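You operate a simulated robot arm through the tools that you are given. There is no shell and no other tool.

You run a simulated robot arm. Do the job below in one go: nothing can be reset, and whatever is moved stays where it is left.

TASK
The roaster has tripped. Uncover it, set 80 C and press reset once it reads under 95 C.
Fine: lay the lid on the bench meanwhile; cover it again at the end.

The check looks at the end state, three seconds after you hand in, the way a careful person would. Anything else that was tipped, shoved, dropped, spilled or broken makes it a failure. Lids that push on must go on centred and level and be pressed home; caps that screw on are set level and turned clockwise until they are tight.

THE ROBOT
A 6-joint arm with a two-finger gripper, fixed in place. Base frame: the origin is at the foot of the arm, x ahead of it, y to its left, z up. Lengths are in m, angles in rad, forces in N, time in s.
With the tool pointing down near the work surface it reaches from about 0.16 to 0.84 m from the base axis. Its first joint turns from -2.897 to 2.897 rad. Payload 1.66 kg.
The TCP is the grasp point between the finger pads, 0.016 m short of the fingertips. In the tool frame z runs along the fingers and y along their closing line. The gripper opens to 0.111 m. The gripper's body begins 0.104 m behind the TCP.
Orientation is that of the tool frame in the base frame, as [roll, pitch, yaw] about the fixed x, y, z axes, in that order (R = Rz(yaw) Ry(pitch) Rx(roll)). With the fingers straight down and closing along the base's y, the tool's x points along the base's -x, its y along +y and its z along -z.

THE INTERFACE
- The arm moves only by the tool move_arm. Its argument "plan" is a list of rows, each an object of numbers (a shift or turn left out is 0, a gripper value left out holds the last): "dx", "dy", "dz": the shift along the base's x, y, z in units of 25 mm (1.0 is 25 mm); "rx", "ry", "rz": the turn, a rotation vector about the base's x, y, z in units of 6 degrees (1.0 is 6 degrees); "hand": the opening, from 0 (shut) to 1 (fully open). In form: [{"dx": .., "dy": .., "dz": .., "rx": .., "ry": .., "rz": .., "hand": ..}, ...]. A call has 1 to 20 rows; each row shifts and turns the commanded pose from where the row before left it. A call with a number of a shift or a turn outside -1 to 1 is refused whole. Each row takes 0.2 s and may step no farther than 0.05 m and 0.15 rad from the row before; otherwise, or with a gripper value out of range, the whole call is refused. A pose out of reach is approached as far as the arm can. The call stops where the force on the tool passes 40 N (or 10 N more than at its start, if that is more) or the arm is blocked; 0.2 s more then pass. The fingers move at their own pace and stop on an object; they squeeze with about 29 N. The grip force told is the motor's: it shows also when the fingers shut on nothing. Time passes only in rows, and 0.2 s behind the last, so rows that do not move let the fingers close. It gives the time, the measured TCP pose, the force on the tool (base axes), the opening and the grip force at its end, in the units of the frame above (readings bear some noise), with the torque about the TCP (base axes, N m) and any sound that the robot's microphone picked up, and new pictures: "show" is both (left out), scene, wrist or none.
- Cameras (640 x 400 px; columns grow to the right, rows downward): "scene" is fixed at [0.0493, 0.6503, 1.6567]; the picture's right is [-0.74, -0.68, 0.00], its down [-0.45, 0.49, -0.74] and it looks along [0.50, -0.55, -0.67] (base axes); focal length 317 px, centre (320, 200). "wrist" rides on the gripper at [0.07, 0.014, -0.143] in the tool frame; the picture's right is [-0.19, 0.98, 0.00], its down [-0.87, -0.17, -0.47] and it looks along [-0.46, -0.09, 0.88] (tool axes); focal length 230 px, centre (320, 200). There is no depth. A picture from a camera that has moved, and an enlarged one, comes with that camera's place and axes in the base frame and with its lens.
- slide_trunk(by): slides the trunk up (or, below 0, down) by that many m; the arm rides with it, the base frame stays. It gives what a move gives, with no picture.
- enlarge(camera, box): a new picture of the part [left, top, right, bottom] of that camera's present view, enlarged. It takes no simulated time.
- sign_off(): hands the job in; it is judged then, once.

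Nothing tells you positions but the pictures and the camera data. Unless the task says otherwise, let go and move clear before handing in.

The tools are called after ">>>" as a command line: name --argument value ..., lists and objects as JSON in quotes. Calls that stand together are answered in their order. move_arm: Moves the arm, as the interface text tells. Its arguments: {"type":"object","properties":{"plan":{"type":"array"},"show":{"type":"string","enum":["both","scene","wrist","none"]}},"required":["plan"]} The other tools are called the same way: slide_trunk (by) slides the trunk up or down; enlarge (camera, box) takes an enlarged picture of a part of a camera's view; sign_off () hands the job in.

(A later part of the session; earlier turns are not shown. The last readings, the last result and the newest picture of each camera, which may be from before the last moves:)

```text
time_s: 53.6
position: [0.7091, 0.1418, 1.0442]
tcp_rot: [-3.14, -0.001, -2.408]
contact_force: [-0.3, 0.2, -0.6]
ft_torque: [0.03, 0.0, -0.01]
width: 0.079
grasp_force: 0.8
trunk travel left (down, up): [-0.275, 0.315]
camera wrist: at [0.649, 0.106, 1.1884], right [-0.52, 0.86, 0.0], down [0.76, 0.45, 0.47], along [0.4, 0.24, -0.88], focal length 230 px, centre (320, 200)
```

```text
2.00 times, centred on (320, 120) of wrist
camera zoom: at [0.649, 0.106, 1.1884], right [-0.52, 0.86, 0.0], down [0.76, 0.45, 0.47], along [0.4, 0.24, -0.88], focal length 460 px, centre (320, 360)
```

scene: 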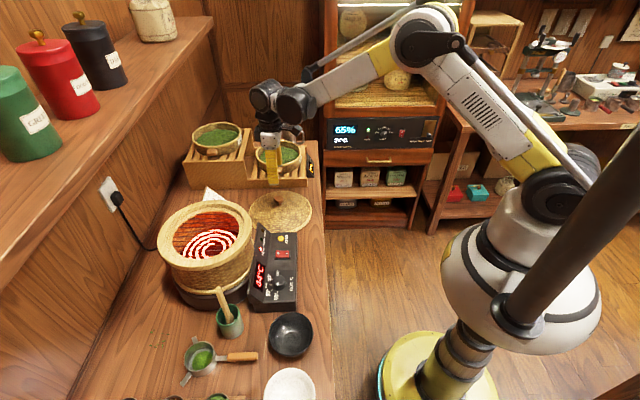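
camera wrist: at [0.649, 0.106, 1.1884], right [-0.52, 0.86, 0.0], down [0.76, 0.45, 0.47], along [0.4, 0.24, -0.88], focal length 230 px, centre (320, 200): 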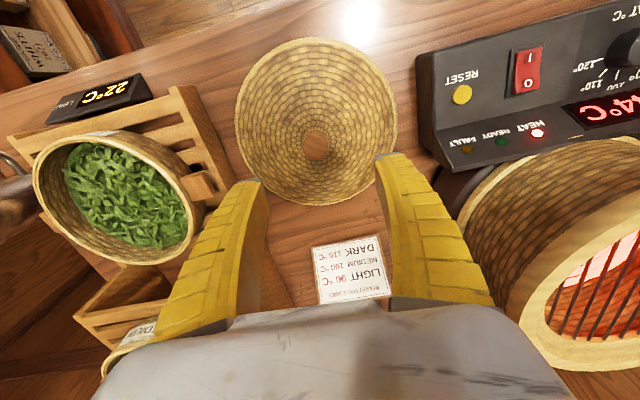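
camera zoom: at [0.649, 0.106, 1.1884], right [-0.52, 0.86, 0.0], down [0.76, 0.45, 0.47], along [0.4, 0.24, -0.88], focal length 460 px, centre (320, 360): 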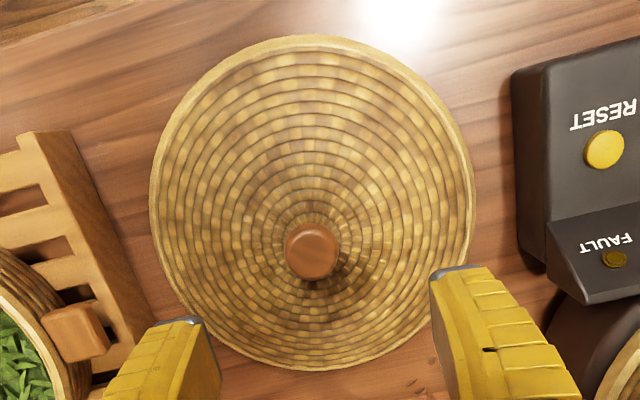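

>>> move_arm --plan '[{"dx": 0.09, "dy": -0.16, "dz": -0.6}, {"dz": -1}, {"dz": -1}, {"dz": -1}, {"dz": -0.8}, {"dz": -0.5}, {"dz": -0.3}, {}]'

>>> enlarge --camera "wrist" --box '[200, 100, 440, 260]'

>>> enlarge --camera "scene" --box '[240, 170, 320, 240]'

```text
time_s: 55.4
position: [0.7154, 0.136, 0.9145]
tcp_rot: [-3.141, -0.001, -2.409]
contact_force: [-0.5, -0.3, 0.3]
ft_torque: [0.0, 0.03, 0.0]
width: 0.0793
grasp_force: 1.3
trunk travel left (down, up): [-0.275, 0.315]
camera wrist: at [0.6543, 0.1006, 1.0582], right [-0.52, 0.86, 0.0], down [0.76, 0.45, 0.47], along [0.4, 0.24, -0.88], focal length 230 px, centre (320, 200)
```

scene: 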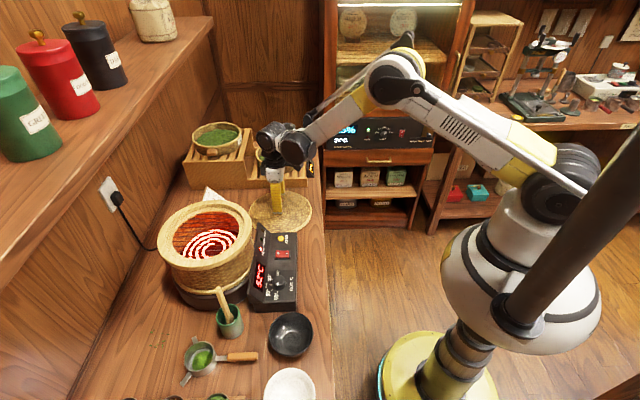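
wrist: 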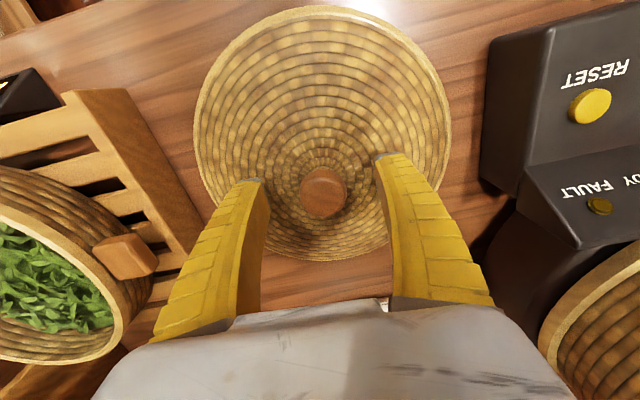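

```text
2.50 times, centred on (320, 180) of wrist
camera zoom: at [0.6543, 0.1006, 1.0582], right [-0.52, 0.86, 0.0], down [0.76, 0.45, 0.47], along [0.4, 0.24, -0.88], focal length 575 px, centre (320, 250)
```

zoom: 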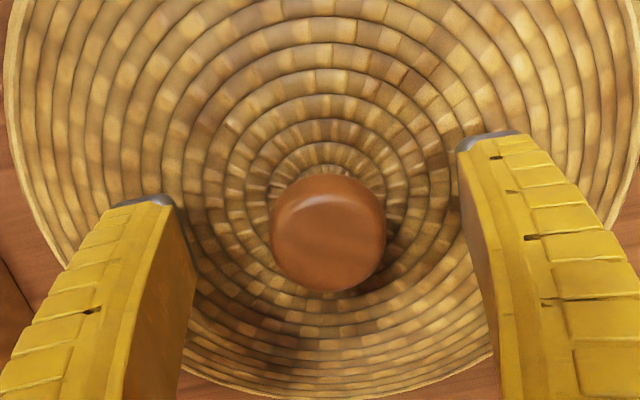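

```text
5.71 times, centred on (280, 205) of scene
camera zoom: at [0.0493, 0.6503, 1.6567], right [-0.74, -0.68, 0.0], down [-0.45, 0.49, -0.74], along [0.5, -0.55, -0.67], focal length 1810 px, centre (549, 171)
```

zoom: 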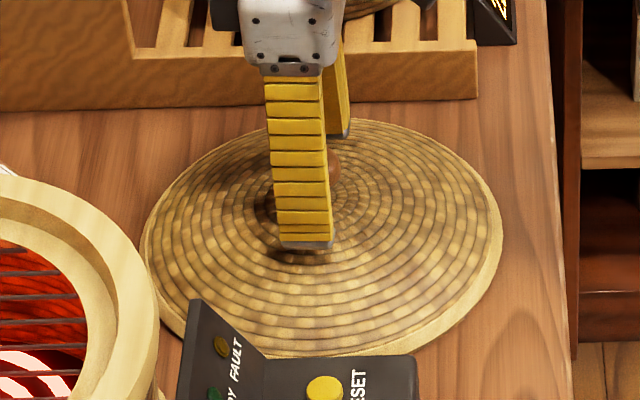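

Knob is 2–3 mm off centre. I'll trim, lower 5 mm for the same grip height as before, and close.

>>> move_arm --plan '[{"dx": -0.07, "dy": 0.076, "dz": -0.2}, {}, {"hand": 0}, {"hand": 0}, {"hand": 0}, {"hand": 0}]'

>>> enlarge --camera "wrist" --box '[200, 100, 440, 260]'

```text
time_s: 56.8
position: [0.7132, 0.1387, 0.9083]
tcp_rot: [-3.14, 0.0, -2.407]
contact_force: [-0.9, -0.6, 0.1]
ft_torque: [-0.19, 0.2, 0.05]
width: 0.0281
grasp_force: 29.1
trunk travel left (down, up): [-0.275, 0.315]
camera wrist: at [0.6523, 0.1019, 1.0532], right [-0.52, 0.86, 0.0], down [0.76, 0.45, 0.47], along [0.4, 0.24, -0.88], focal length 230 px, centre (320, 200)
```

scene: 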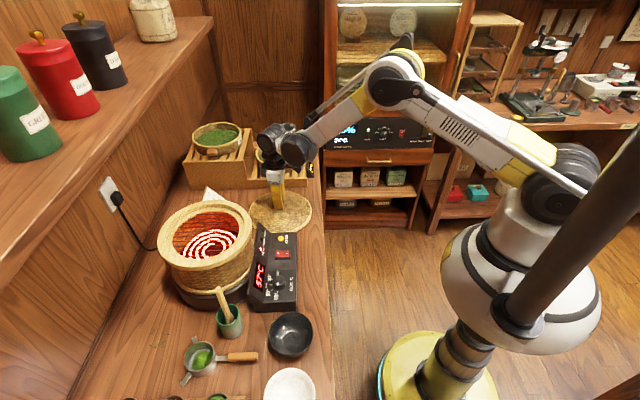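
wrist: 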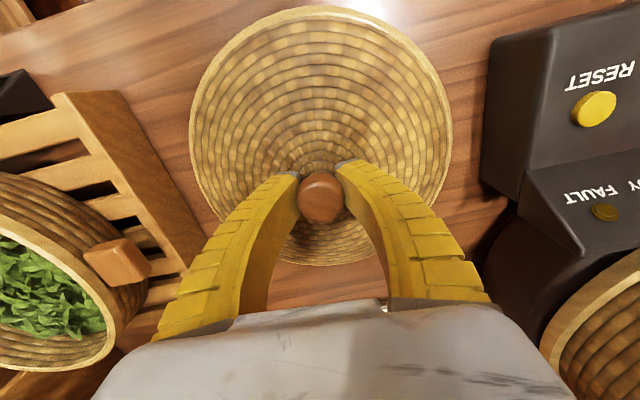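

```text
2.50 times, centred on (320, 180) of wrist
camera zoom: at [0.6523, 0.1019, 1.0532], right [-0.52, 0.86, 0.0], down [0.76, 0.45, 0.47], along [0.4, 0.24, -0.88], focal length 575 px, centre (320, 250)
```

zoom: 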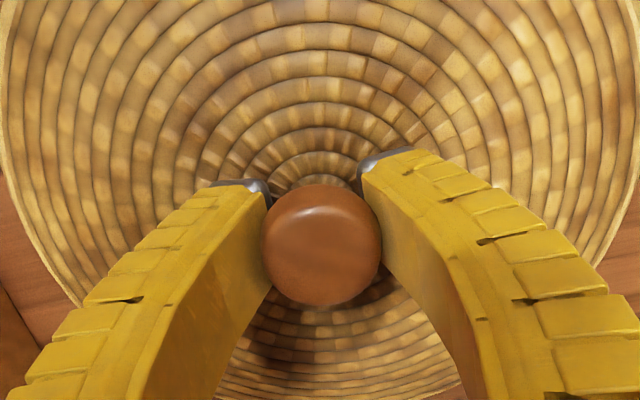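

The grip matches the first one. Now I lift slowly and check that the lid is level.

>>> move_arm --plan '[{"dz": 0.2}, {"dz": 0.4}, {"dz": 0.7}, {"dz": 1}, {"dz": 1}, {"dz": 1}, {"dz": 1}, {"dz": 1}, {"dz": 1}, {"dz": 1}, {"dz": 1}, {"dz": 1}, {"dz": 1}, {"dz": 0.8}, {}]'

>>> enlarge --camera "scene" --box '[140, 80, 340, 280]'

```text
time_s: 60.0
position: [0.7111, 0.1378, 1.2123]
tcp_rot: [3.141, 0.001, -2.408]
contact_force: [-0.6, -0.3, -0.9]
ft_torque: [0.0, 0.03, -0.02]
width: 0.0295
grasp_force: 29.3
trunk travel left (down, up): [-0.275, 0.315]
camera wrist: at [0.652, 0.1023, 1.3566], right [-0.52, 0.86, 0.0], down [0.76, 0.45, 0.47], along [0.4, 0.24, -0.88], focal length 230 px, centre (320, 200)
```

scene: 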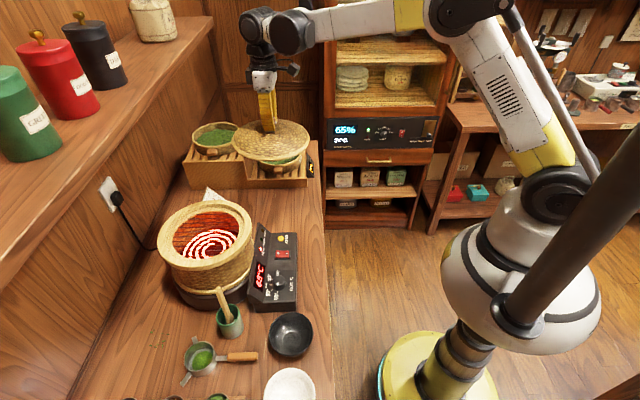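
wrist: 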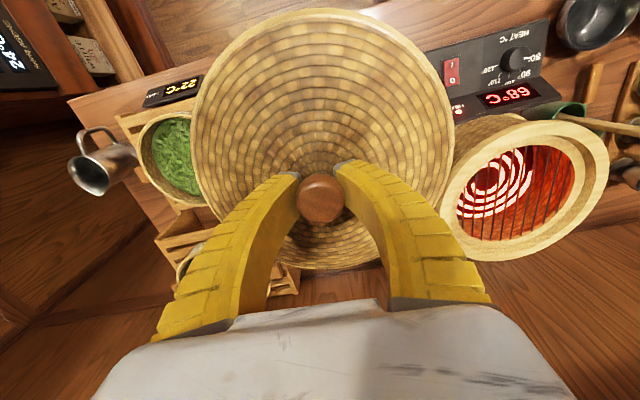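

```text
2.00 times, centred on (240, 180) of scene
camera zoom: at [0.0493, 0.6503, 1.6567], right [-0.74, -0.68, 0.0], down [-0.45, 0.49, -0.74], along [0.5, -0.55, -0.67], focal length 633 px, centre (480, 240)
```

zoom: 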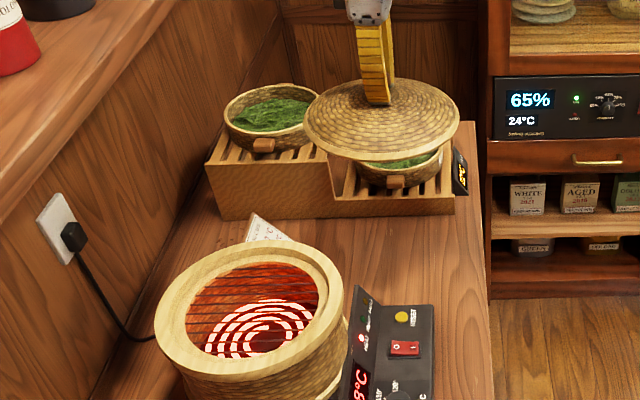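

>>> enlarge --camera "wrist" --box '[100, 0, 540, 275]'

>>> enlarge --camera "scene" --box '[220, 100, 320, 180]'

```text
1.45 times, centred on (320, 138) of wrist
camera zoom: at [0.652, 0.1023, 1.3566], right [-0.52, 0.86, 0.0], down [0.76, 0.45, 0.47], along [0.4, 0.24, -0.88], focal length 335 px, centre (320, 291)
```

zoom: 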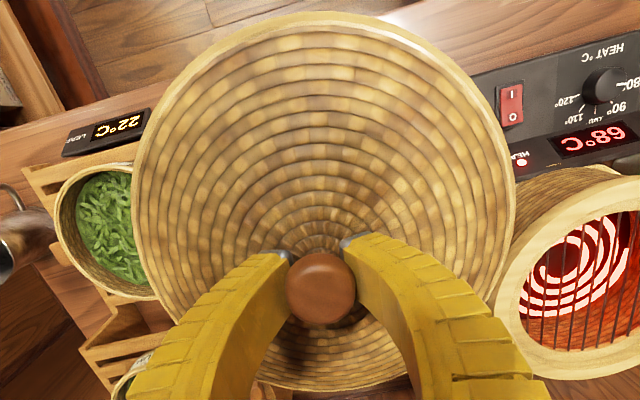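

```text
5.00 times, centred on (270, 140) of scene
camera zoom: at [0.0493, 0.6503, 1.6567], right [-0.74, -0.68, 0.0], down [-0.45, 0.49, -0.74], along [0.5, -0.55, -0.67], focal length 1584 px, centre (570, 500)
```

zoom: 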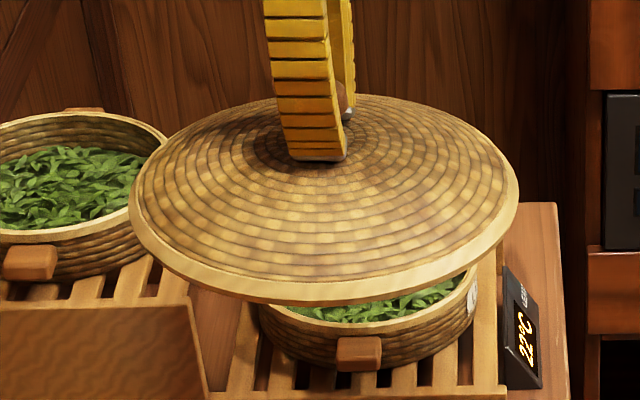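

The lid appears tipped about 2.5° in the grip, with its wall side up. I'll counter-tilt the tool by that amount while carrying it back, retracing the exact commanded offset to above the roaster.

>>> move_arm --plan '[{"dx": -0.12, "dy": 0.5}, {"dx": -0.22, "dy": 0.9}, {"dx": -0.24, "dy": 1}, {"dx": -0.24, "dy": 1}, {"dx": -0.24, "dy": 1}, {"dx": -0.24, "dy": 1}, {"dx": -0.24, "dy": 1}, {"dx": -0.24, "dy": 1}, {"dx": -0.24, "dy": 1}, {"dx": -0.24, "dy": 1}, {"dx": -0.24, "dy": 1}, {"dx": -0.22, "dy": 0.9, "rx": -0.14, "ry": 0.155}, {"dx": -0.2, "dy": 0.784, "rx": -0.14, "ry": 0.155}, {}]'

>>> enlarge --camera "scene" --box '[120, 150, 280, 310]'

```text
time_s: 63.0
position: [0.6369, 0.4386, 1.2144]
tcp_rot: [-3.142, -0.045, -2.41]
contact_force: [0.3, -0.7, -1.1]
ft_torque: [-0.02, 0.01, 0.0]
width: 0.0286
grasp_force: 29.0
trunk travel left (down, up): [-0.275, 0.315]
camera wrist: at [0.5822, 0.4072, 1.361], right [-0.52, 0.86, -0.01], down [0.77, 0.47, 0.43], along [0.38, 0.22, -0.9], focal length 230 px, centre (320, 200)
```

scene: 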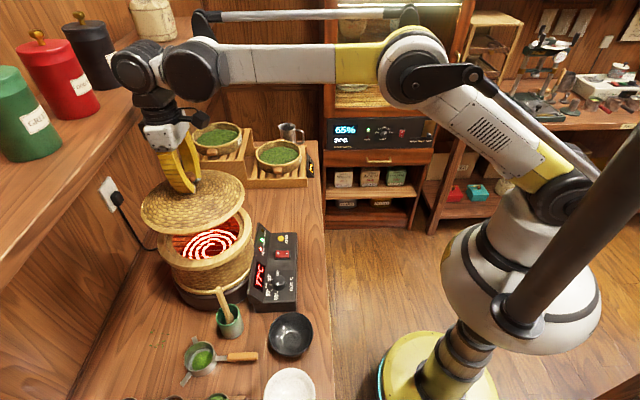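
wrist: 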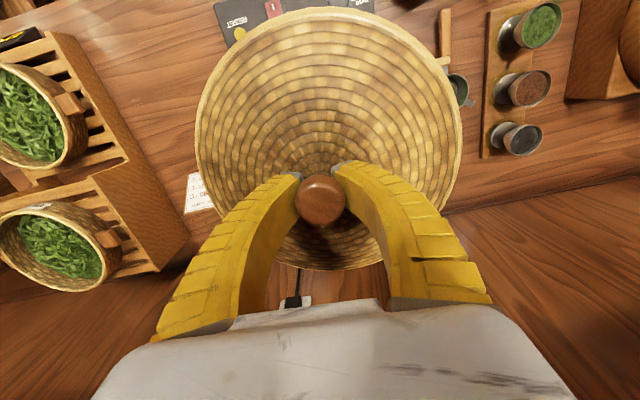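

```text
2.50 times, centred on (200, 230) of scene
camera zoom: at [0.0493, 0.6503, 1.6567], right [-0.74, -0.68, 0.0], down [-0.45, 0.49, -0.74], along [0.5, -0.55, -0.67], focal length 792 px, centre (620, 125)
```

zoom: 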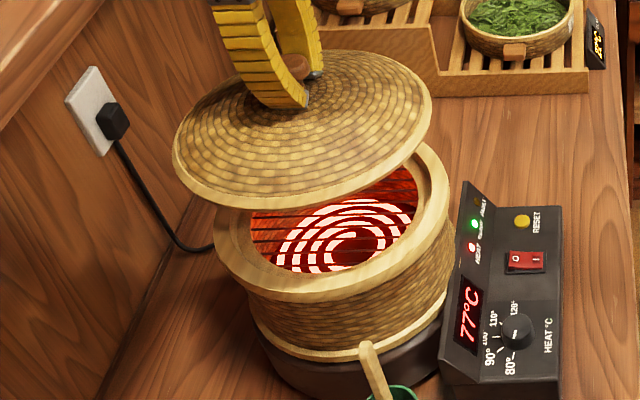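

The lamps show READY and 77 C. The lid looks slightly swung after braking, so I'll wait a moment and look again.

>>> move_arm --plan '[{}, {}, {}]'

>>> enlarge --camera "wrist" --box '[100, 0, 540, 275]'

>>> enlarge --camera "scene" --box '[150, 160, 260, 280]'

```text
time_s: 63.8
position: [0.6387, 0.4408, 1.2132]
tcp_rot: [3.141, -0.044, -2.41]
contact_force: [0.0, 0.5, -2.2]
ft_torque: [-0.02, 0.02, -0.02]
width: 0.0287
grasp_force: 28.7
trunk travel left (down, up): [-0.275, 0.315]
camera wrist: at [0.5823, 0.4072, 1.3609], right [-0.52, 0.86, -0.01], down [0.77, 0.47, 0.43], along [0.38, 0.22, -0.9], focal length 230 px, centre (320, 200)
```

scene: 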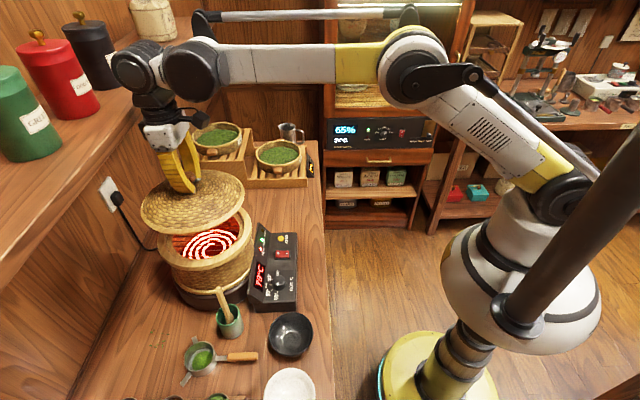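
wrist: 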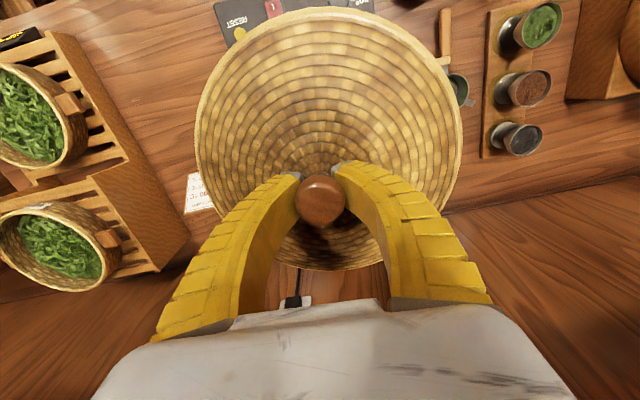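

```text
1.45 times, centred on (320, 138) of wrist
camera zoom: at [0.5823, 0.4072, 1.3609], right [-0.52, 0.86, -0.01], down [0.77, 0.47, 0.43], along [0.38, 0.22, -0.9], focal length 335 px, centre (320, 291)
```

zoom: 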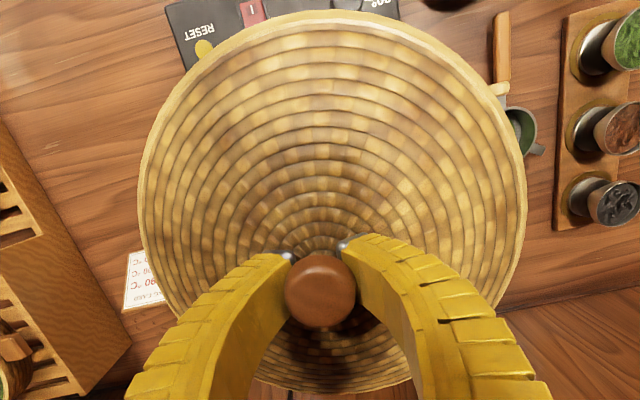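

```text
3.33 times, centred on (205, 220) of scene
camera zoom: at [0.0493, 0.6503, 1.6567], right [-0.74, -0.68, 0.0], down [-0.45, 0.49, -0.74], along [0.5, -0.55, -0.67], focal length 1056 px, centre (703, 133)
```

zoom: 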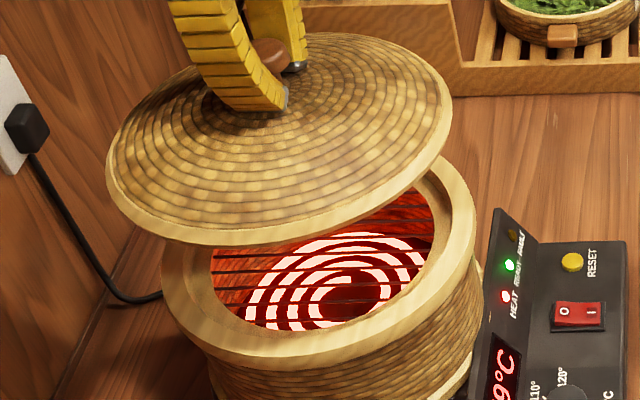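

>>> enlarge --camera "scene" --box '[120, 130, 320, 320]'

```text
2.11 times, centred on (220, 225) of scene
camera zoom: at [0.0493, 0.6503, 1.6567], right [-0.74, -0.68, 0.0], down [-0.45, 0.49, -0.74], along [0.5, -0.55, -0.67], focal length 667 px, centre (530, 147)
```

zoom: 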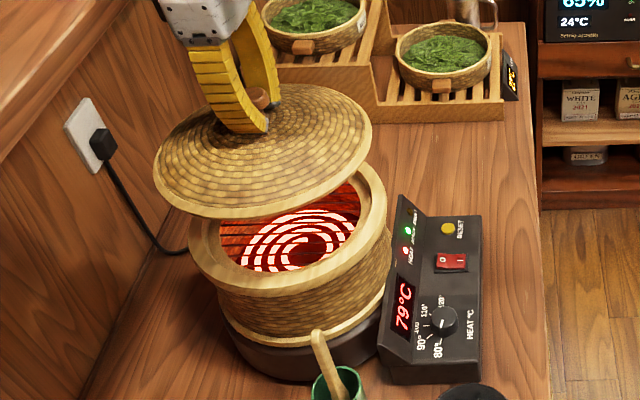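

Compared with the level lift at 7.8 s, the near side of the lid is now a little high: about 3.5° about the bench's depth axis. I'll counter-rotate the tool and compare again.

>>> move_arm --plan '[{"rx": -0.22, "ry": -0.2}, {"rx": -0.21, "ry": -0.19}, {}, {}]'

>>> enlarge --camera "scene" --box '[120, 130, 320, 320]'

>>> enlarge --camera "scene" --box '[130, 150, 260, 250]'

```text
time_s: 64.8
position: [0.6386, 0.4394, 1.213]
tcp_rot: [-3.08, -0.045, -2.411]
contact_force: [0.6, 0.0, -1.9]
ft_torque: [-0.01, -0.01, -0.01]
width: 0.028
grasp_force: 28.9
trunk travel left (down, up): [-0.275, 0.315]
camera wrist: at [0.5771, 0.4136, 1.3584], right [-0.51, 0.85, -0.07], down [0.75, 0.49, 0.44], along [0.41, 0.18, -0.89], focal length 230 px, centre (320, 200)
```

scene: 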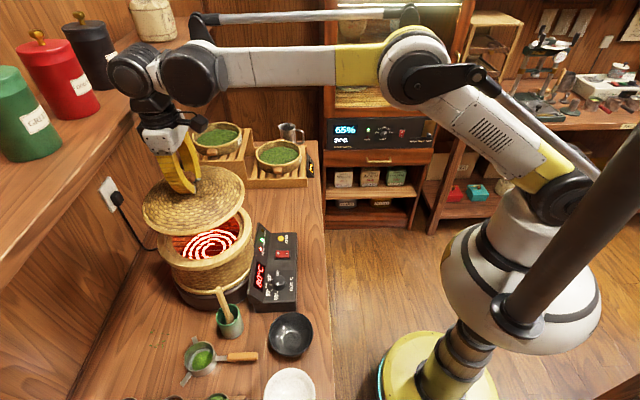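
wrist: 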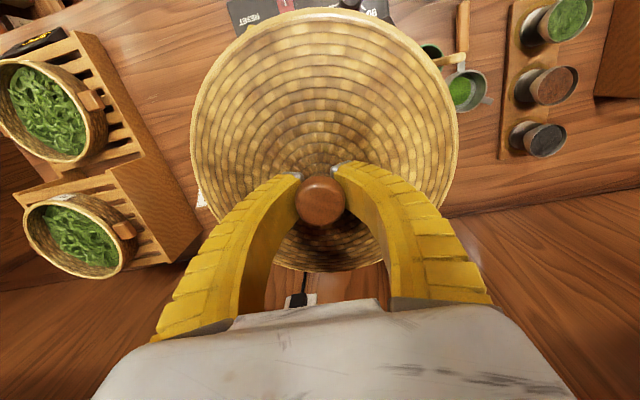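

```text
2.11 times, centred on (220, 225) of scene
camera zoom: at [0.0493, 0.6503, 1.6567], right [-0.74, -0.68, 0.0], down [-0.45, 0.49, -0.74], along [0.5, -0.55, -0.67], focal length 667 px, centre (530, 147)
```

zoom: 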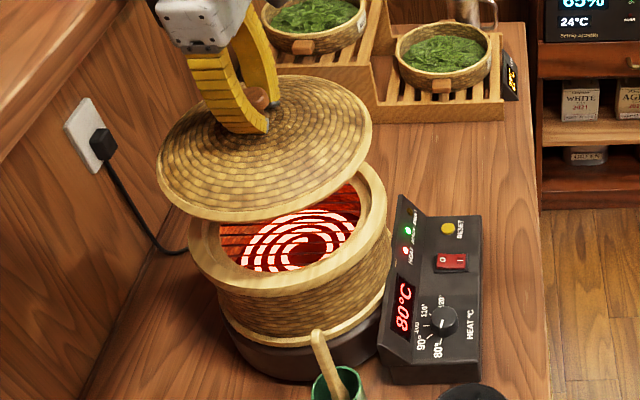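

```text
4.00 times, centred on (195, 200) of scene
camera zoom: at [0.0493, 0.6503, 1.6567], right [-0.74, -0.68, 0.0], down [-0.45, 0.49, -0.74], along [0.5, -0.55, -0.67], focal length 1267 px, centre (820, 200)
```

zoom: 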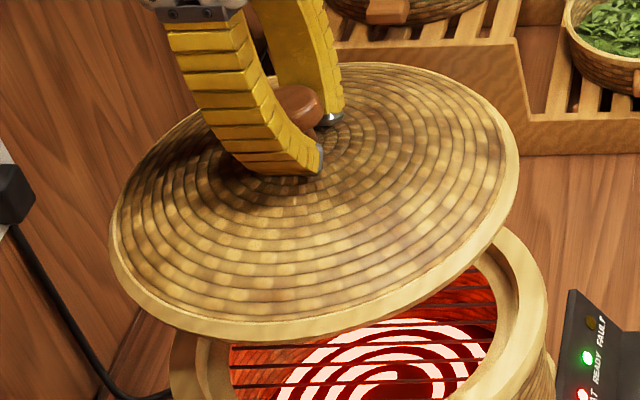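

The lid now checks out level within about a degree against my projection, and its centre matches the seated position. I'll lower to just above the roaster rim and inspect.

>>> move_arm --plan '[{"dz": -0.5}, {"dz": -0.7}, {"dz": -0.7}, {"dz": -0.6}, {"dz": -0.4}, {"dz": -0.2}, {}, {}]'

>>> enlarge --camera "scene" --box '[140, 170, 270, 310]'

>>> enlarge --camera "wrist" --box '[100, 0, 540, 275]'

```text
time_s: 66.6
position: [0.638, 0.439, 1.1346]
tcp_rot: [-3.08, -0.043, -2.412]
contact_force: [0.8, -0.6, -1.4]
ft_torque: [0.02, -0.01, 0.02]
width: 0.0275
grasp_force: 29.0
trunk travel left (down, up): [-0.275, 0.315]
camera wrist: at [0.5771, 0.4139, 1.28], right [-0.51, 0.85, -0.07], down [0.75, 0.49, 0.44], along [0.41, 0.18, -0.89], focal length 230 px, centre (320, 200)
```

scene: 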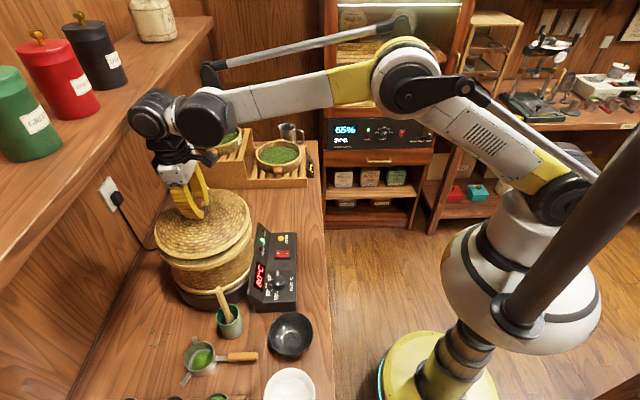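
wrist: 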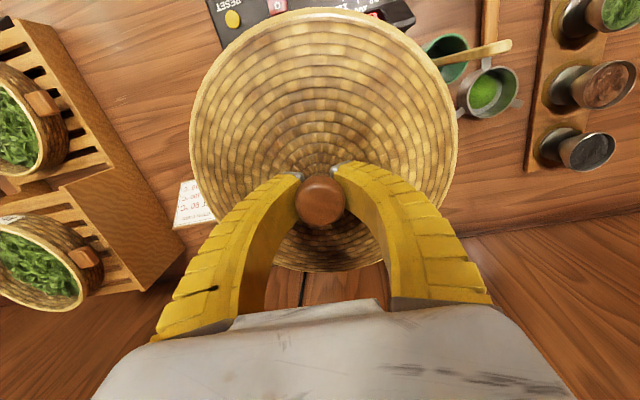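

```text
2.86 times, centred on (205, 240) of scene
camera zoom: at [0.0493, 0.6503, 1.6567], right [-0.74, -0.68, 0.0], down [-0.45, 0.49, -0.74], along [0.5, -0.55, -0.67], focal length 905 px, centre (649, 86)
```

zoom: 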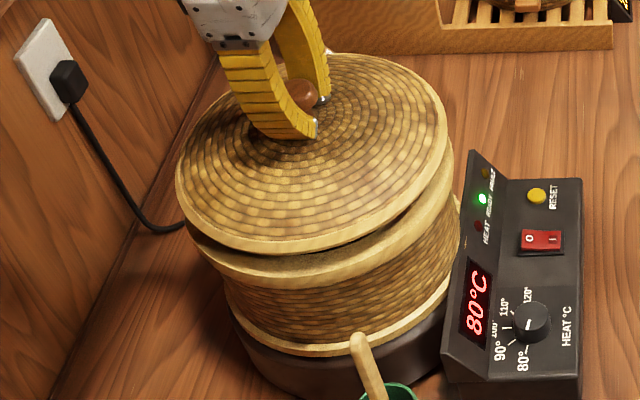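

```text
1.45 times, centred on (320, 138) of wrist
camera zoom: at [0.5771, 0.4139, 1.28], right [-0.51, 0.85, -0.07], down [0.75, 0.49, 0.44], along [0.41, 0.18, -0.89], focal length 335 px, centre (320, 291)
```

zoom: 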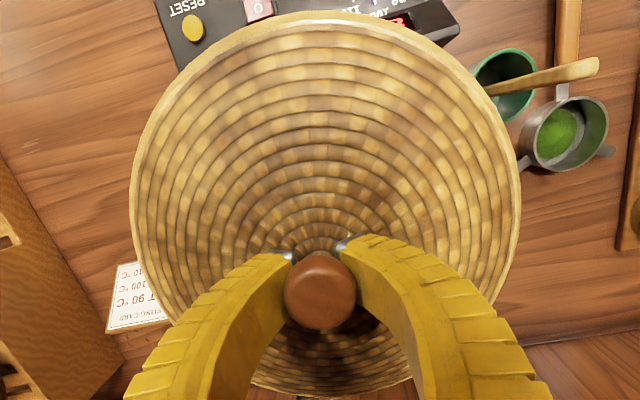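

The lid is aligned over the ring with a small even gap, and the roaster is holding 80 C READY. I'll lower slowly to contact.

>>> move_arm --plan '[{"dz": -0.15}, {"dz": -0.12}, {"dz": -0.1}, {"dz": -0.1}]' --show "none"

```text
time_s: 67.6
position: [0.6392, 0.4399, 1.123]
tcp_rot: [-3.082, -0.044, -2.413]
contact_force: [-0.8, -0.8, -1.2]
ft_torque: [0.0, 0.0, -0.02]
width: 0.0276
grasp_force: 29.0
trunk travel left (down, up): [-0.275, 0.315]
```

>>> move_arm --plan '[{"dz": -0.08}, {"dz": -0.08}]' --show "none"

>>> enlarge --camera "scene" --box '[140, 170, 270, 310]'

```text
time_s: 68.2
position: [0.6393, 0.4403, 1.1173]
tcp_rot: [-3.082, -0.042, -2.412]
contact_force: [-0.1, 0.2, -1.9]
ft_torque: [0.0, 0.0, -0.03]
width: 0.0276
grasp_force: 28.7
trunk travel left (down, up): [-0.275, 0.315]
```

```text
2.86 times, centred on (205, 240) of scene
camera zoom: at [0.0493, 0.6503, 1.6567], right [-0.74, -0.68, 0.0], down [-0.45, 0.49, -0.74], along [0.5, -0.55, -0.67], focal length 905 px, centre (649, 86)
```

zoom: 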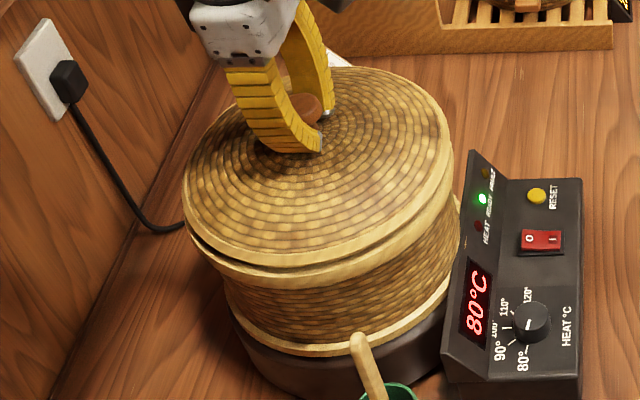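

The wall side is still a few millimetres higher. I'll apply another 1.5° trim and continue down.

>>> move_arm --plan '[{"rx": -0.17, "ry": 0.19}, {"dz": -0.06}, {}]' --show "none"

>>> enlarge --camera "scene" --box '[150, 190, 260, 290]'

```text
time_s: 69.0
position: [0.6403, 0.4396, 1.1152]
tcp_rot: [-3.08, -0.069, -2.411]
contact_force: [1.4, -0.4, -1.7]
ft_torque: [0.0, -0.02, 0.01]
width: 0.0276
grasp_force: 29.1
trunk travel left (down, up): [-0.275, 0.315]
```

```text
4.00 times, centred on (205, 240) of scene
camera zoom: at [0.0493, 0.6503, 1.6567], right [-0.74, -0.68, 0.0], down [-0.45, 0.49, -0.74], along [0.5, -0.55, -0.67], focal length 1267 px, centre (780, 40)
```

zoom: 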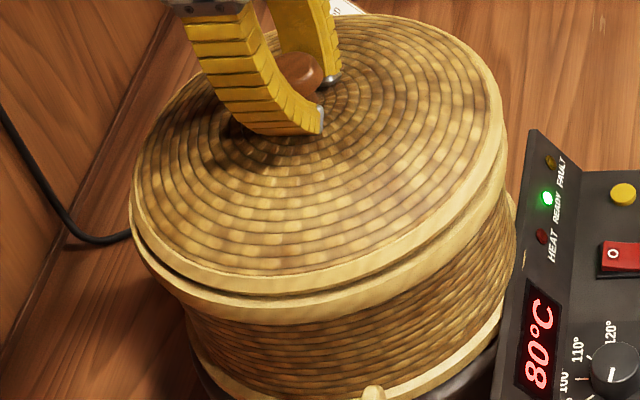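

>>> move_arm --plan '[{"dz": -0.06}, {"dz": -0.06}, {}]' --show "none"

>>> enlarge --camera "scene" --box '[150, 190, 260, 290]'

```text
time_s: 69.8
position: [0.6383, 0.4394, 1.1142]
tcp_rot: [-3.079, -0.07, -2.412]
contact_force: [0.6, 1.3, -1.1]
ft_torque: [0.03, 0.0, -0.02]
width: 0.0271
grasp_force: 29.5
trunk travel left (down, up): [-0.275, 0.315]
```

```text
4.00 times, centred on (205, 240) of scene
camera zoom: at [0.0493, 0.6503, 1.6567], right [-0.74, -0.68, 0.0], down [-0.45, 0.49, -0.74], along [0.5, -0.55, -0.67], focal length 1267 px, centre (780, 40)
```

zoom: 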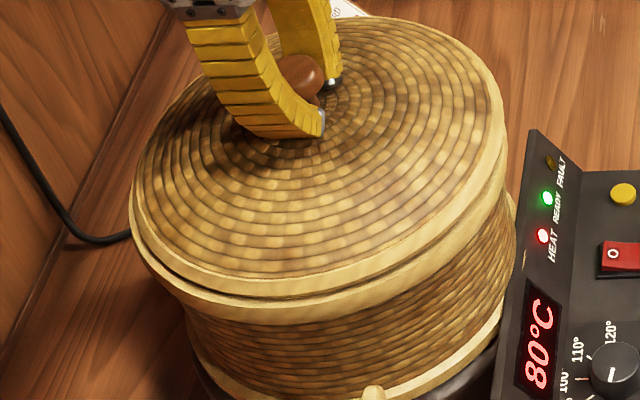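

>>> move_arm --plan '[{"dz": -0.06}, {"dz": -0.06}, {}]' --show "none"

>>> enlarge --camera "scene" --box '[150, 190, 260, 290]'

```text
time_s: 70.6
position: [0.6381, 0.44, 1.111]
tcp_rot: [-3.081, -0.071, -2.412]
contact_force: [2.0, -1.6, 2.5]
ft_torque: [0.37, -0.04, -0.08]
width: 0.0273
grasp_force: 29.1
trunk travel left (down, up): [-0.275, 0.315]
```

```text
4.00 times, centred on (205, 240) of scene
camera zoom: at [0.0493, 0.6503, 1.6567], right [-0.74, -0.68, 0.0], down [-0.45, 0.49, -0.74], along [0.5, -0.55, -0.67], focal length 1267 px, centre (780, 40)
```

zoom: 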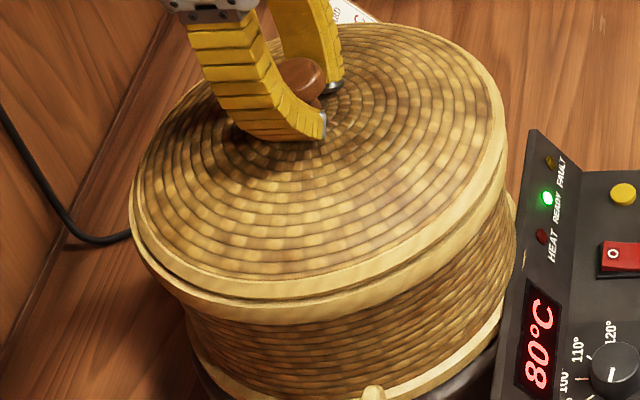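

The lid touches on one side but sits about 9 mm above its seat, so its flange is not in yet. I'll compare with the same view as before lifting.

>>> enlarge --camera "scene" --box '[130, 150, 270, 270]'

>>> enlarge --camera "scene" --box '[140, 180, 320, 320]'

>>> enlarge --camera "wrist" --box '[100, 0, 540, 275]'

```text
3.33 times, centred on (200, 210) of scene
camera zoom: at [0.0493, 0.6503, 1.6567], right [-0.74, -0.68, 0.0], down [-0.45, 0.49, -0.74], along [0.5, -0.55, -0.67], focal length 1056 px, centre (720, 167)
```

zoom: 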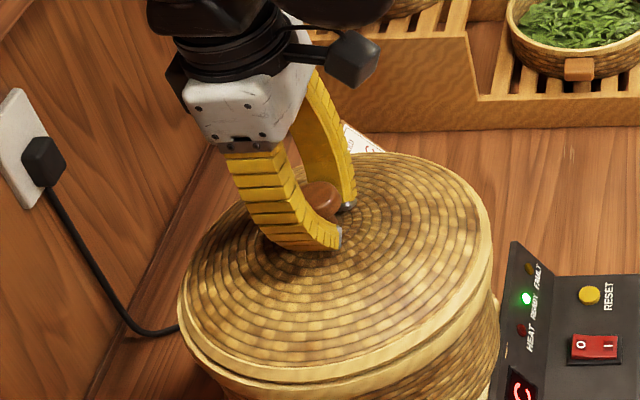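

```text
2.86 times, centred on (230, 250) of scene
camera zoom: at [0.0493, 0.6503, 1.6567], right [-0.74, -0.68, 0.0], down [-0.45, 0.49, -0.74], along [0.5, -0.55, -0.67], focal length 905 px, centre (577, 57)
```

zoom: 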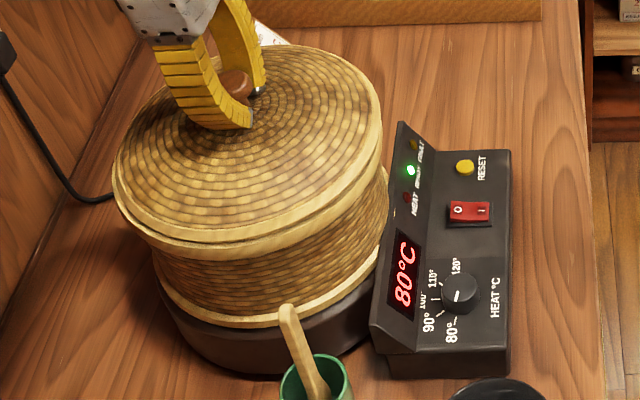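

```text
1.45 times, centred on (320, 138) of wrist
camera zoom: at [0.5798, 0.4164, 1.2586], right [-0.52, 0.85, -0.07], down [0.76, 0.5, 0.42], along [0.39, 0.16, -0.9], focal length 335 px, centre (320, 291)
```

zoom: 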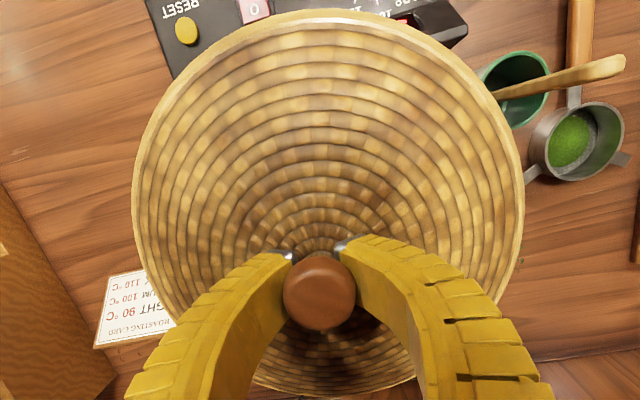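

The contact is at the +y side, on a plug edge of about 9 cm radius. I'll lift 2 mm, shift 2 mm toward -y, and try again while watching force and torque.

>>> move_arm --plan '[{"dz": 0.1}, {"dy": -0.08}, {"dz": -0.08}, {"dz": -0.06}, {}]' --show "none"

```text
time_s: 71.8
position: [0.6379, 0.4372, 1.1099]
tcp_rot: [-3.081, -0.07, -2.412]
contact_force: [1.5, 0.4, 2.4]
ft_torque: [0.51, -0.12, -0.14]
width: 0.0273
grasp_force: 28.7
trunk travel left (down, up): [-0.275, 0.315]
```

>>> enlarge --camera "scene" --box '[150, 225, 210, 285]'

>>> enlarge --camera "scene" --box '[200, 215, 260, 275]'

```text
6.67 times, centred on (180, 255) of scene
camera zoom: at [0.0493, 0.6503, 1.6567], right [-0.74, -0.68, 0.0], down [-0.45, 0.49, -0.74], along [0.5, -0.55, -0.67], focal length 2111 px, centre (1253, -167)
```

zoom: 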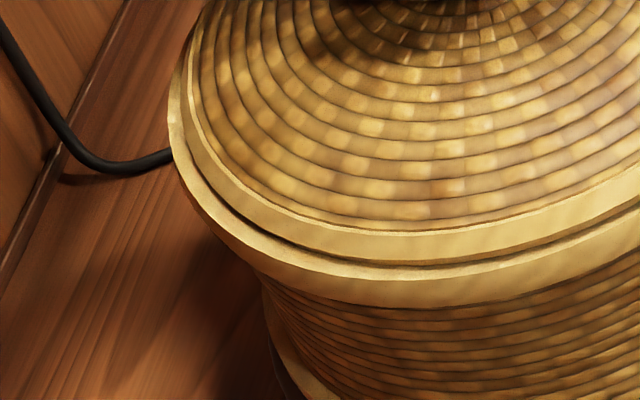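

```text
6.67 times, centred on (230, 245) of scene
camera zoom: at [0.0493, 0.6503, 1.6567], right [-0.74, -0.68, 0.0], down [-0.45, 0.49, -0.74], along [0.5, -0.55, -0.67], focal length 2111 px, centre (920, -100)
```

zoom: 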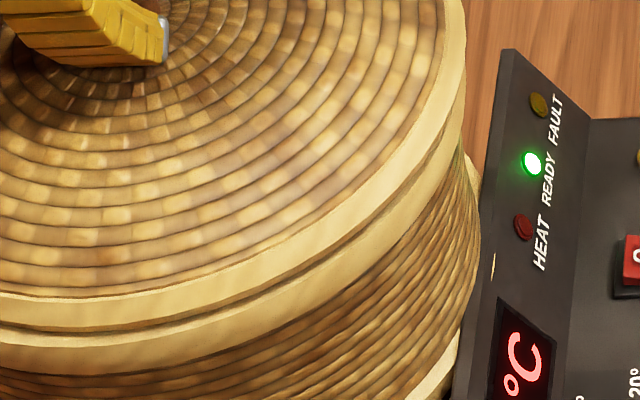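

The gap is widest toward the +y side while the opposite side is nearly down, so the lid is still tipped with +y up. I'll lift slightly, tilt +y down by 2°, and lower again.

>>> move_arm --plan '[{"dz": 0.12}, {"rx": -0.33, "dy": 0.04}, {"dz": -0.06}, {"dz": -0.06}, {}]' --show "none"

>>> enlarge --camera "scene" --box '[150, 190, 260, 290]'

>>> enlarge --camera "scene" --box '[150, 225, 210, 285]'

```text
time_s: 73.0
position: [0.6377, 0.4375, 1.1112]
tcp_rot: [-3.054, -0.093, -2.413]
contact_force: [5.3, -2.4, 11.0]
ft_torque: [1.23, -0.76, -0.52]
width: 0.0274
grasp_force: 28.9
trunk travel left (down, up): [-0.275, 0.315]
```

```text
4.00 times, centred on (205, 240) of scene
camera zoom: at [0.0493, 0.6503, 1.6567], right [-0.74, -0.68, 0.0], down [-0.45, 0.49, -0.74], along [0.5, -0.55, -0.67], focal length 1267 px, centre (780, 40)
```

zoom: 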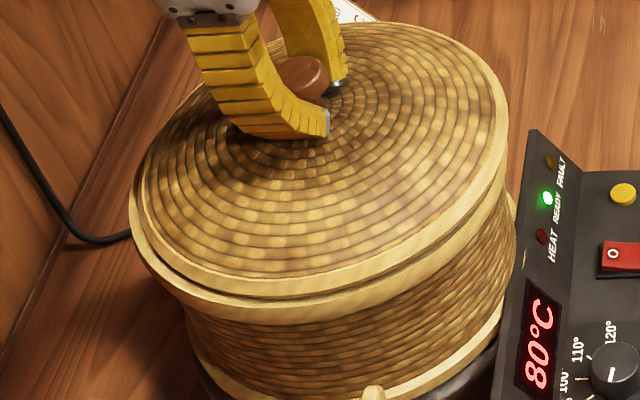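

```text
6.67 times, centred on (180, 255) of scene
camera zoom: at [0.0493, 0.6503, 1.6567], right [-0.74, -0.68, 0.0], down [-0.45, 0.49, -0.74], along [0.5, -0.55, -0.67], focal length 2111 px, centre (1253, -167)
```

zoom: 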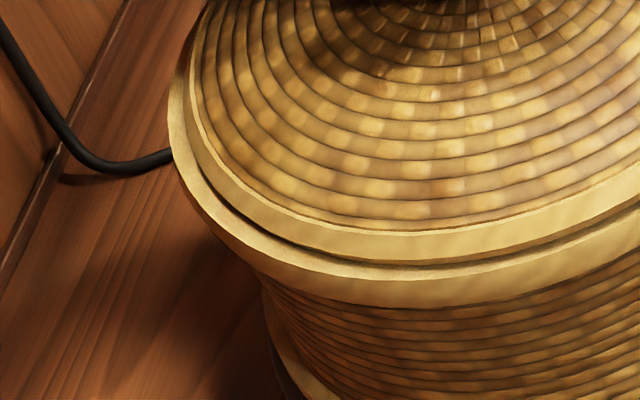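

The torque grew, so that was the wrong way: the lid is over-tilted with +y down. I'll lift 6 mm clear, undo 3.75° about x, recentre, and look again.

>>> move_arm --plan '[{"dz": 0.25}, {"rx": 0.32, "dy": 0.04}, {"rx": 0.305}, {}, {}]'

>>> enlarge --camera "scene" --box '[140, 180, 320, 320]'

>>> enlarge --camera "scene" --box '[150, 190, 260, 290]'

```text
time_s: 74.2
position: [0.6399, 0.4401, 1.1157]
tcp_rot: [-3.103, -0.049, -2.411]
contact_force: [0.0, 0.4, -1.5]
ft_torque: [0.02, 0.01, 0.01]
width: 0.0274
grasp_force: 28.8
trunk travel left (down, up): [-0.275, 0.315]
camera wrist: at [0.5799, 0.4117, 1.2629], right [-0.52, 0.86, -0.05], down [0.76, 0.48, 0.43], along [0.39, 0.19, -0.9], focal length 230 px, centre (320, 200)
```

scene: 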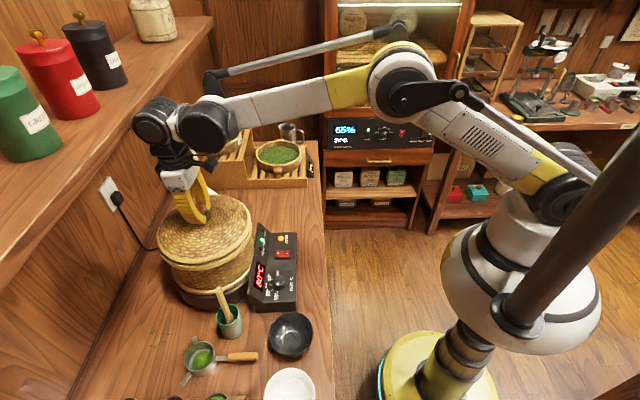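
wrist: 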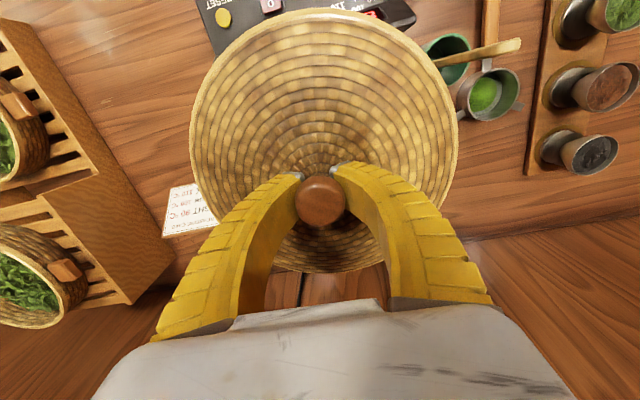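

```text
2.86 times, centred on (230, 250) of scene
camera zoom: at [0.0493, 0.6503, 1.6567], right [-0.74, -0.68, 0.0], down [-0.45, 0.49, -0.74], along [0.5, -0.55, -0.67], focal length 905 px, centre (577, 57)
```

zoom: 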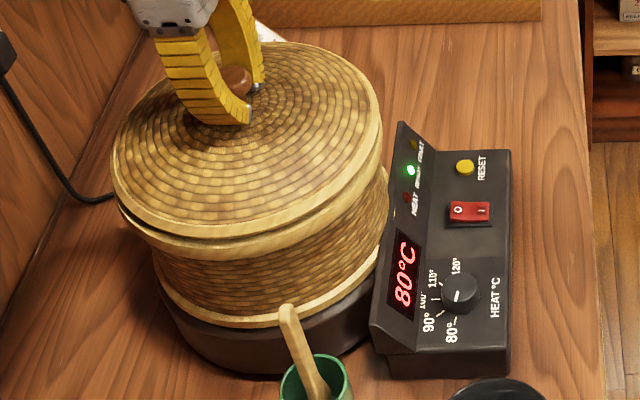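

```text
4.00 times, centred on (205, 240) of scene
camera zoom: at [0.0493, 0.6503, 1.6567], right [-0.74, -0.68, 0.0], down [-0.45, 0.49, -0.74], along [0.5, -0.55, -0.67], focal length 1267 px, centre (780, 40)
```

zoom: 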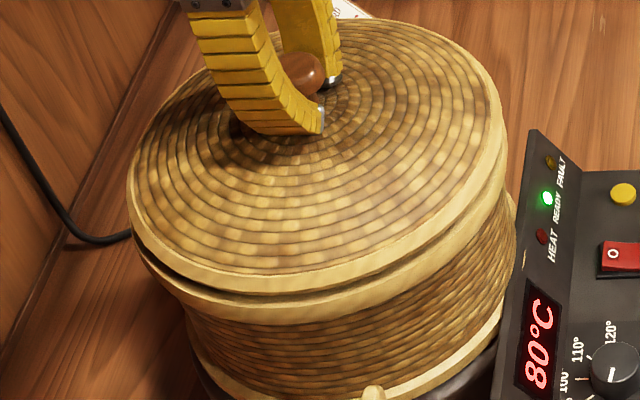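

Lid gap estimates: about 2 mm at front-right, 7 mm at front-left and 12 mm at the far side. I'll trim the tilt accordingly (+x side down by about 2.5°) and re-inspect.

>>> move_arm --plan '[{"dz": 0.06, "rx": 0.08, "ry": 0.2}, {"rx": 0.07, "ry": 0.205}, {}, {}]' --show "none"

>>> enlarge --camera "scene" --box '[140, 180, 320, 320]'

>>> enlarge --camera "scene" --box '[150, 190, 260, 290]'

```text
time_s: 75.2
position: [0.639, 0.4378, 1.1179]
tcp_rot: [3.14, -0.071, -2.407]
contact_force: [0.6, 0.7, -0.8]
ft_torque: [0.0, 0.0, -0.01]
width: 0.0275
grasp_force: 29.0
trunk travel left (down, up): [-0.275, 0.315]
```

```text
2.86 times, centred on (230, 250) of scene
camera zoom: at [0.0493, 0.6503, 1.6567], right [-0.74, -0.68, 0.0], down [-0.45, 0.49, -0.74], along [0.5, -0.55, -0.67], focal length 905 px, centre (577, 57)
```

zoom: 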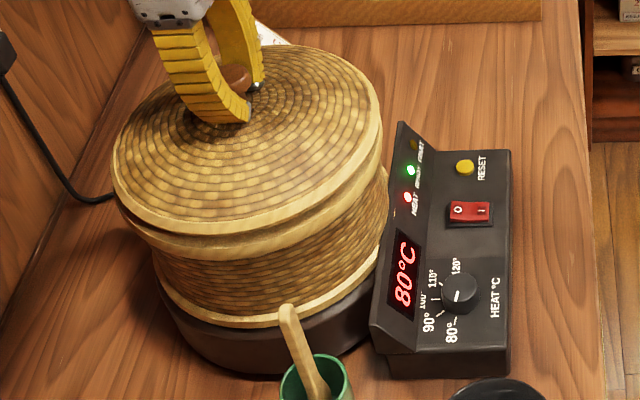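

```text
4.00 times, centred on (205, 240) of scene
camera zoom: at [0.0493, 0.6503, 1.6567], right [-0.74, -0.68, 0.0], down [-0.45, 0.49, -0.74], along [0.5, -0.55, -0.67], focal length 1267 px, centre (780, 40)
```

zoom: 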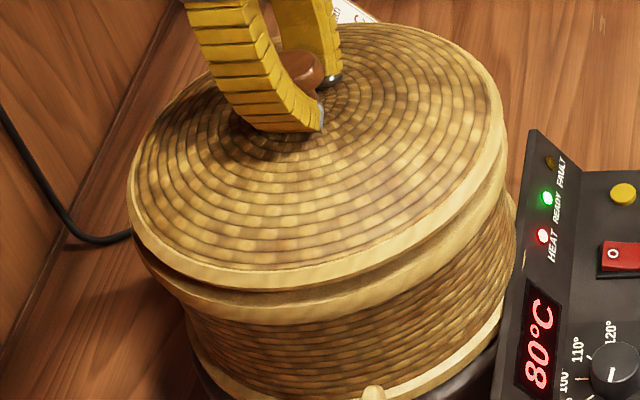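

Now the gap looks even all round, about 8–9 mm. Lowering to contact.

>>> move_arm --plan '[{"dz": -0.1}, {"dz": -0.08}, {"dz": -0.06}, {}]' --show "none"

>>> enlarge --camera "scene" --box '[150, 190, 260, 290]'

```text
time_s: 76.2
position: [0.6377, 0.4411, 1.1107]
tcp_rot: [3.141, -0.069, -2.406]
contact_force: [0.1, 0.0, -0.6]
ft_torque: [-0.02, 0.02, 0.0]
width: 0.0271
grasp_force: 28.9
trunk travel left (down, up): [-0.275, 0.315]
```

```text
4.00 times, centred on (205, 240) of scene
camera zoom: at [0.0493, 0.6503, 1.6567], right [-0.74, -0.68, 0.0], down [-0.45, 0.49, -0.74], along [0.5, -0.55, -0.67], focal length 1267 px, centre (780, 40)
```

zoom: 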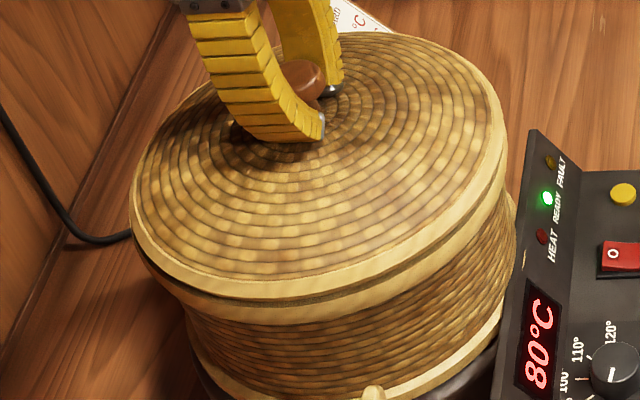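

The lid now goes down without torque, and its far edge matches the original seated position. A little more.

>>> move_arm --plan '[{"dz": -0.06}, {"dz": -0.06}, {}]' --show "none"

>>> enlarge --camera "scene" --box '[150, 190, 260, 290]'

```text
time_s: 77.0
position: [0.6366, 0.4403, 1.1086]
tcp_rot: [3.139, -0.071, -2.405]
contact_force: [-0.4, 4.5, 8.9]
ft_torque: [0.72, -0.94, 0.41]
width: 0.0277
grasp_force: 28.8
trunk travel left (down, up): [-0.275, 0.315]
```

```text
4.00 times, centred on (205, 240) of scene
camera zoom: at [0.0493, 0.6503, 1.6567], right [-0.74, -0.68, 0.0], down [-0.45, 0.49, -0.74], along [0.5, -0.55, -0.67], focal length 1267 px, centre (780, 40)
```

zoom: 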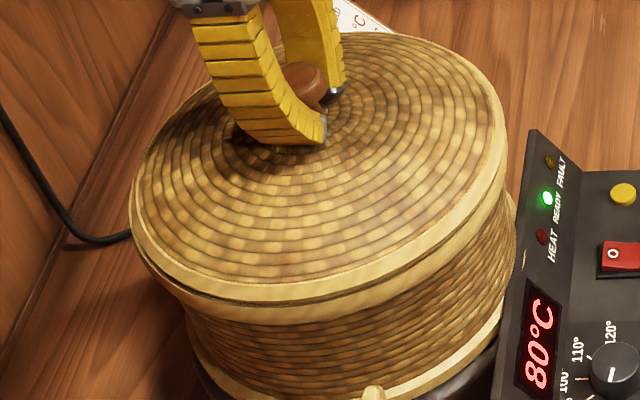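

The rim is now on the ring, touching first on the wall side. I'll ease 1° back and relieve the load, then release so that it settles flat.

>>> move_arm --plan '[{"dz": 0.04, "rx": 0.12, "ry": -0.13}, {}]' --show "none"

```text
time_s: 77.6
position: [0.6389, 0.4391, 1.1092]
tcp_rot: [3.14, -0.052, -2.409]
contact_force: [0.2, -0.1, -1.1]
ft_torque: [-0.02, -0.01, 0.02]
width: 0.0274
grasp_force: 29.6
trunk travel left (down, up): [-0.275, 0.315]
```

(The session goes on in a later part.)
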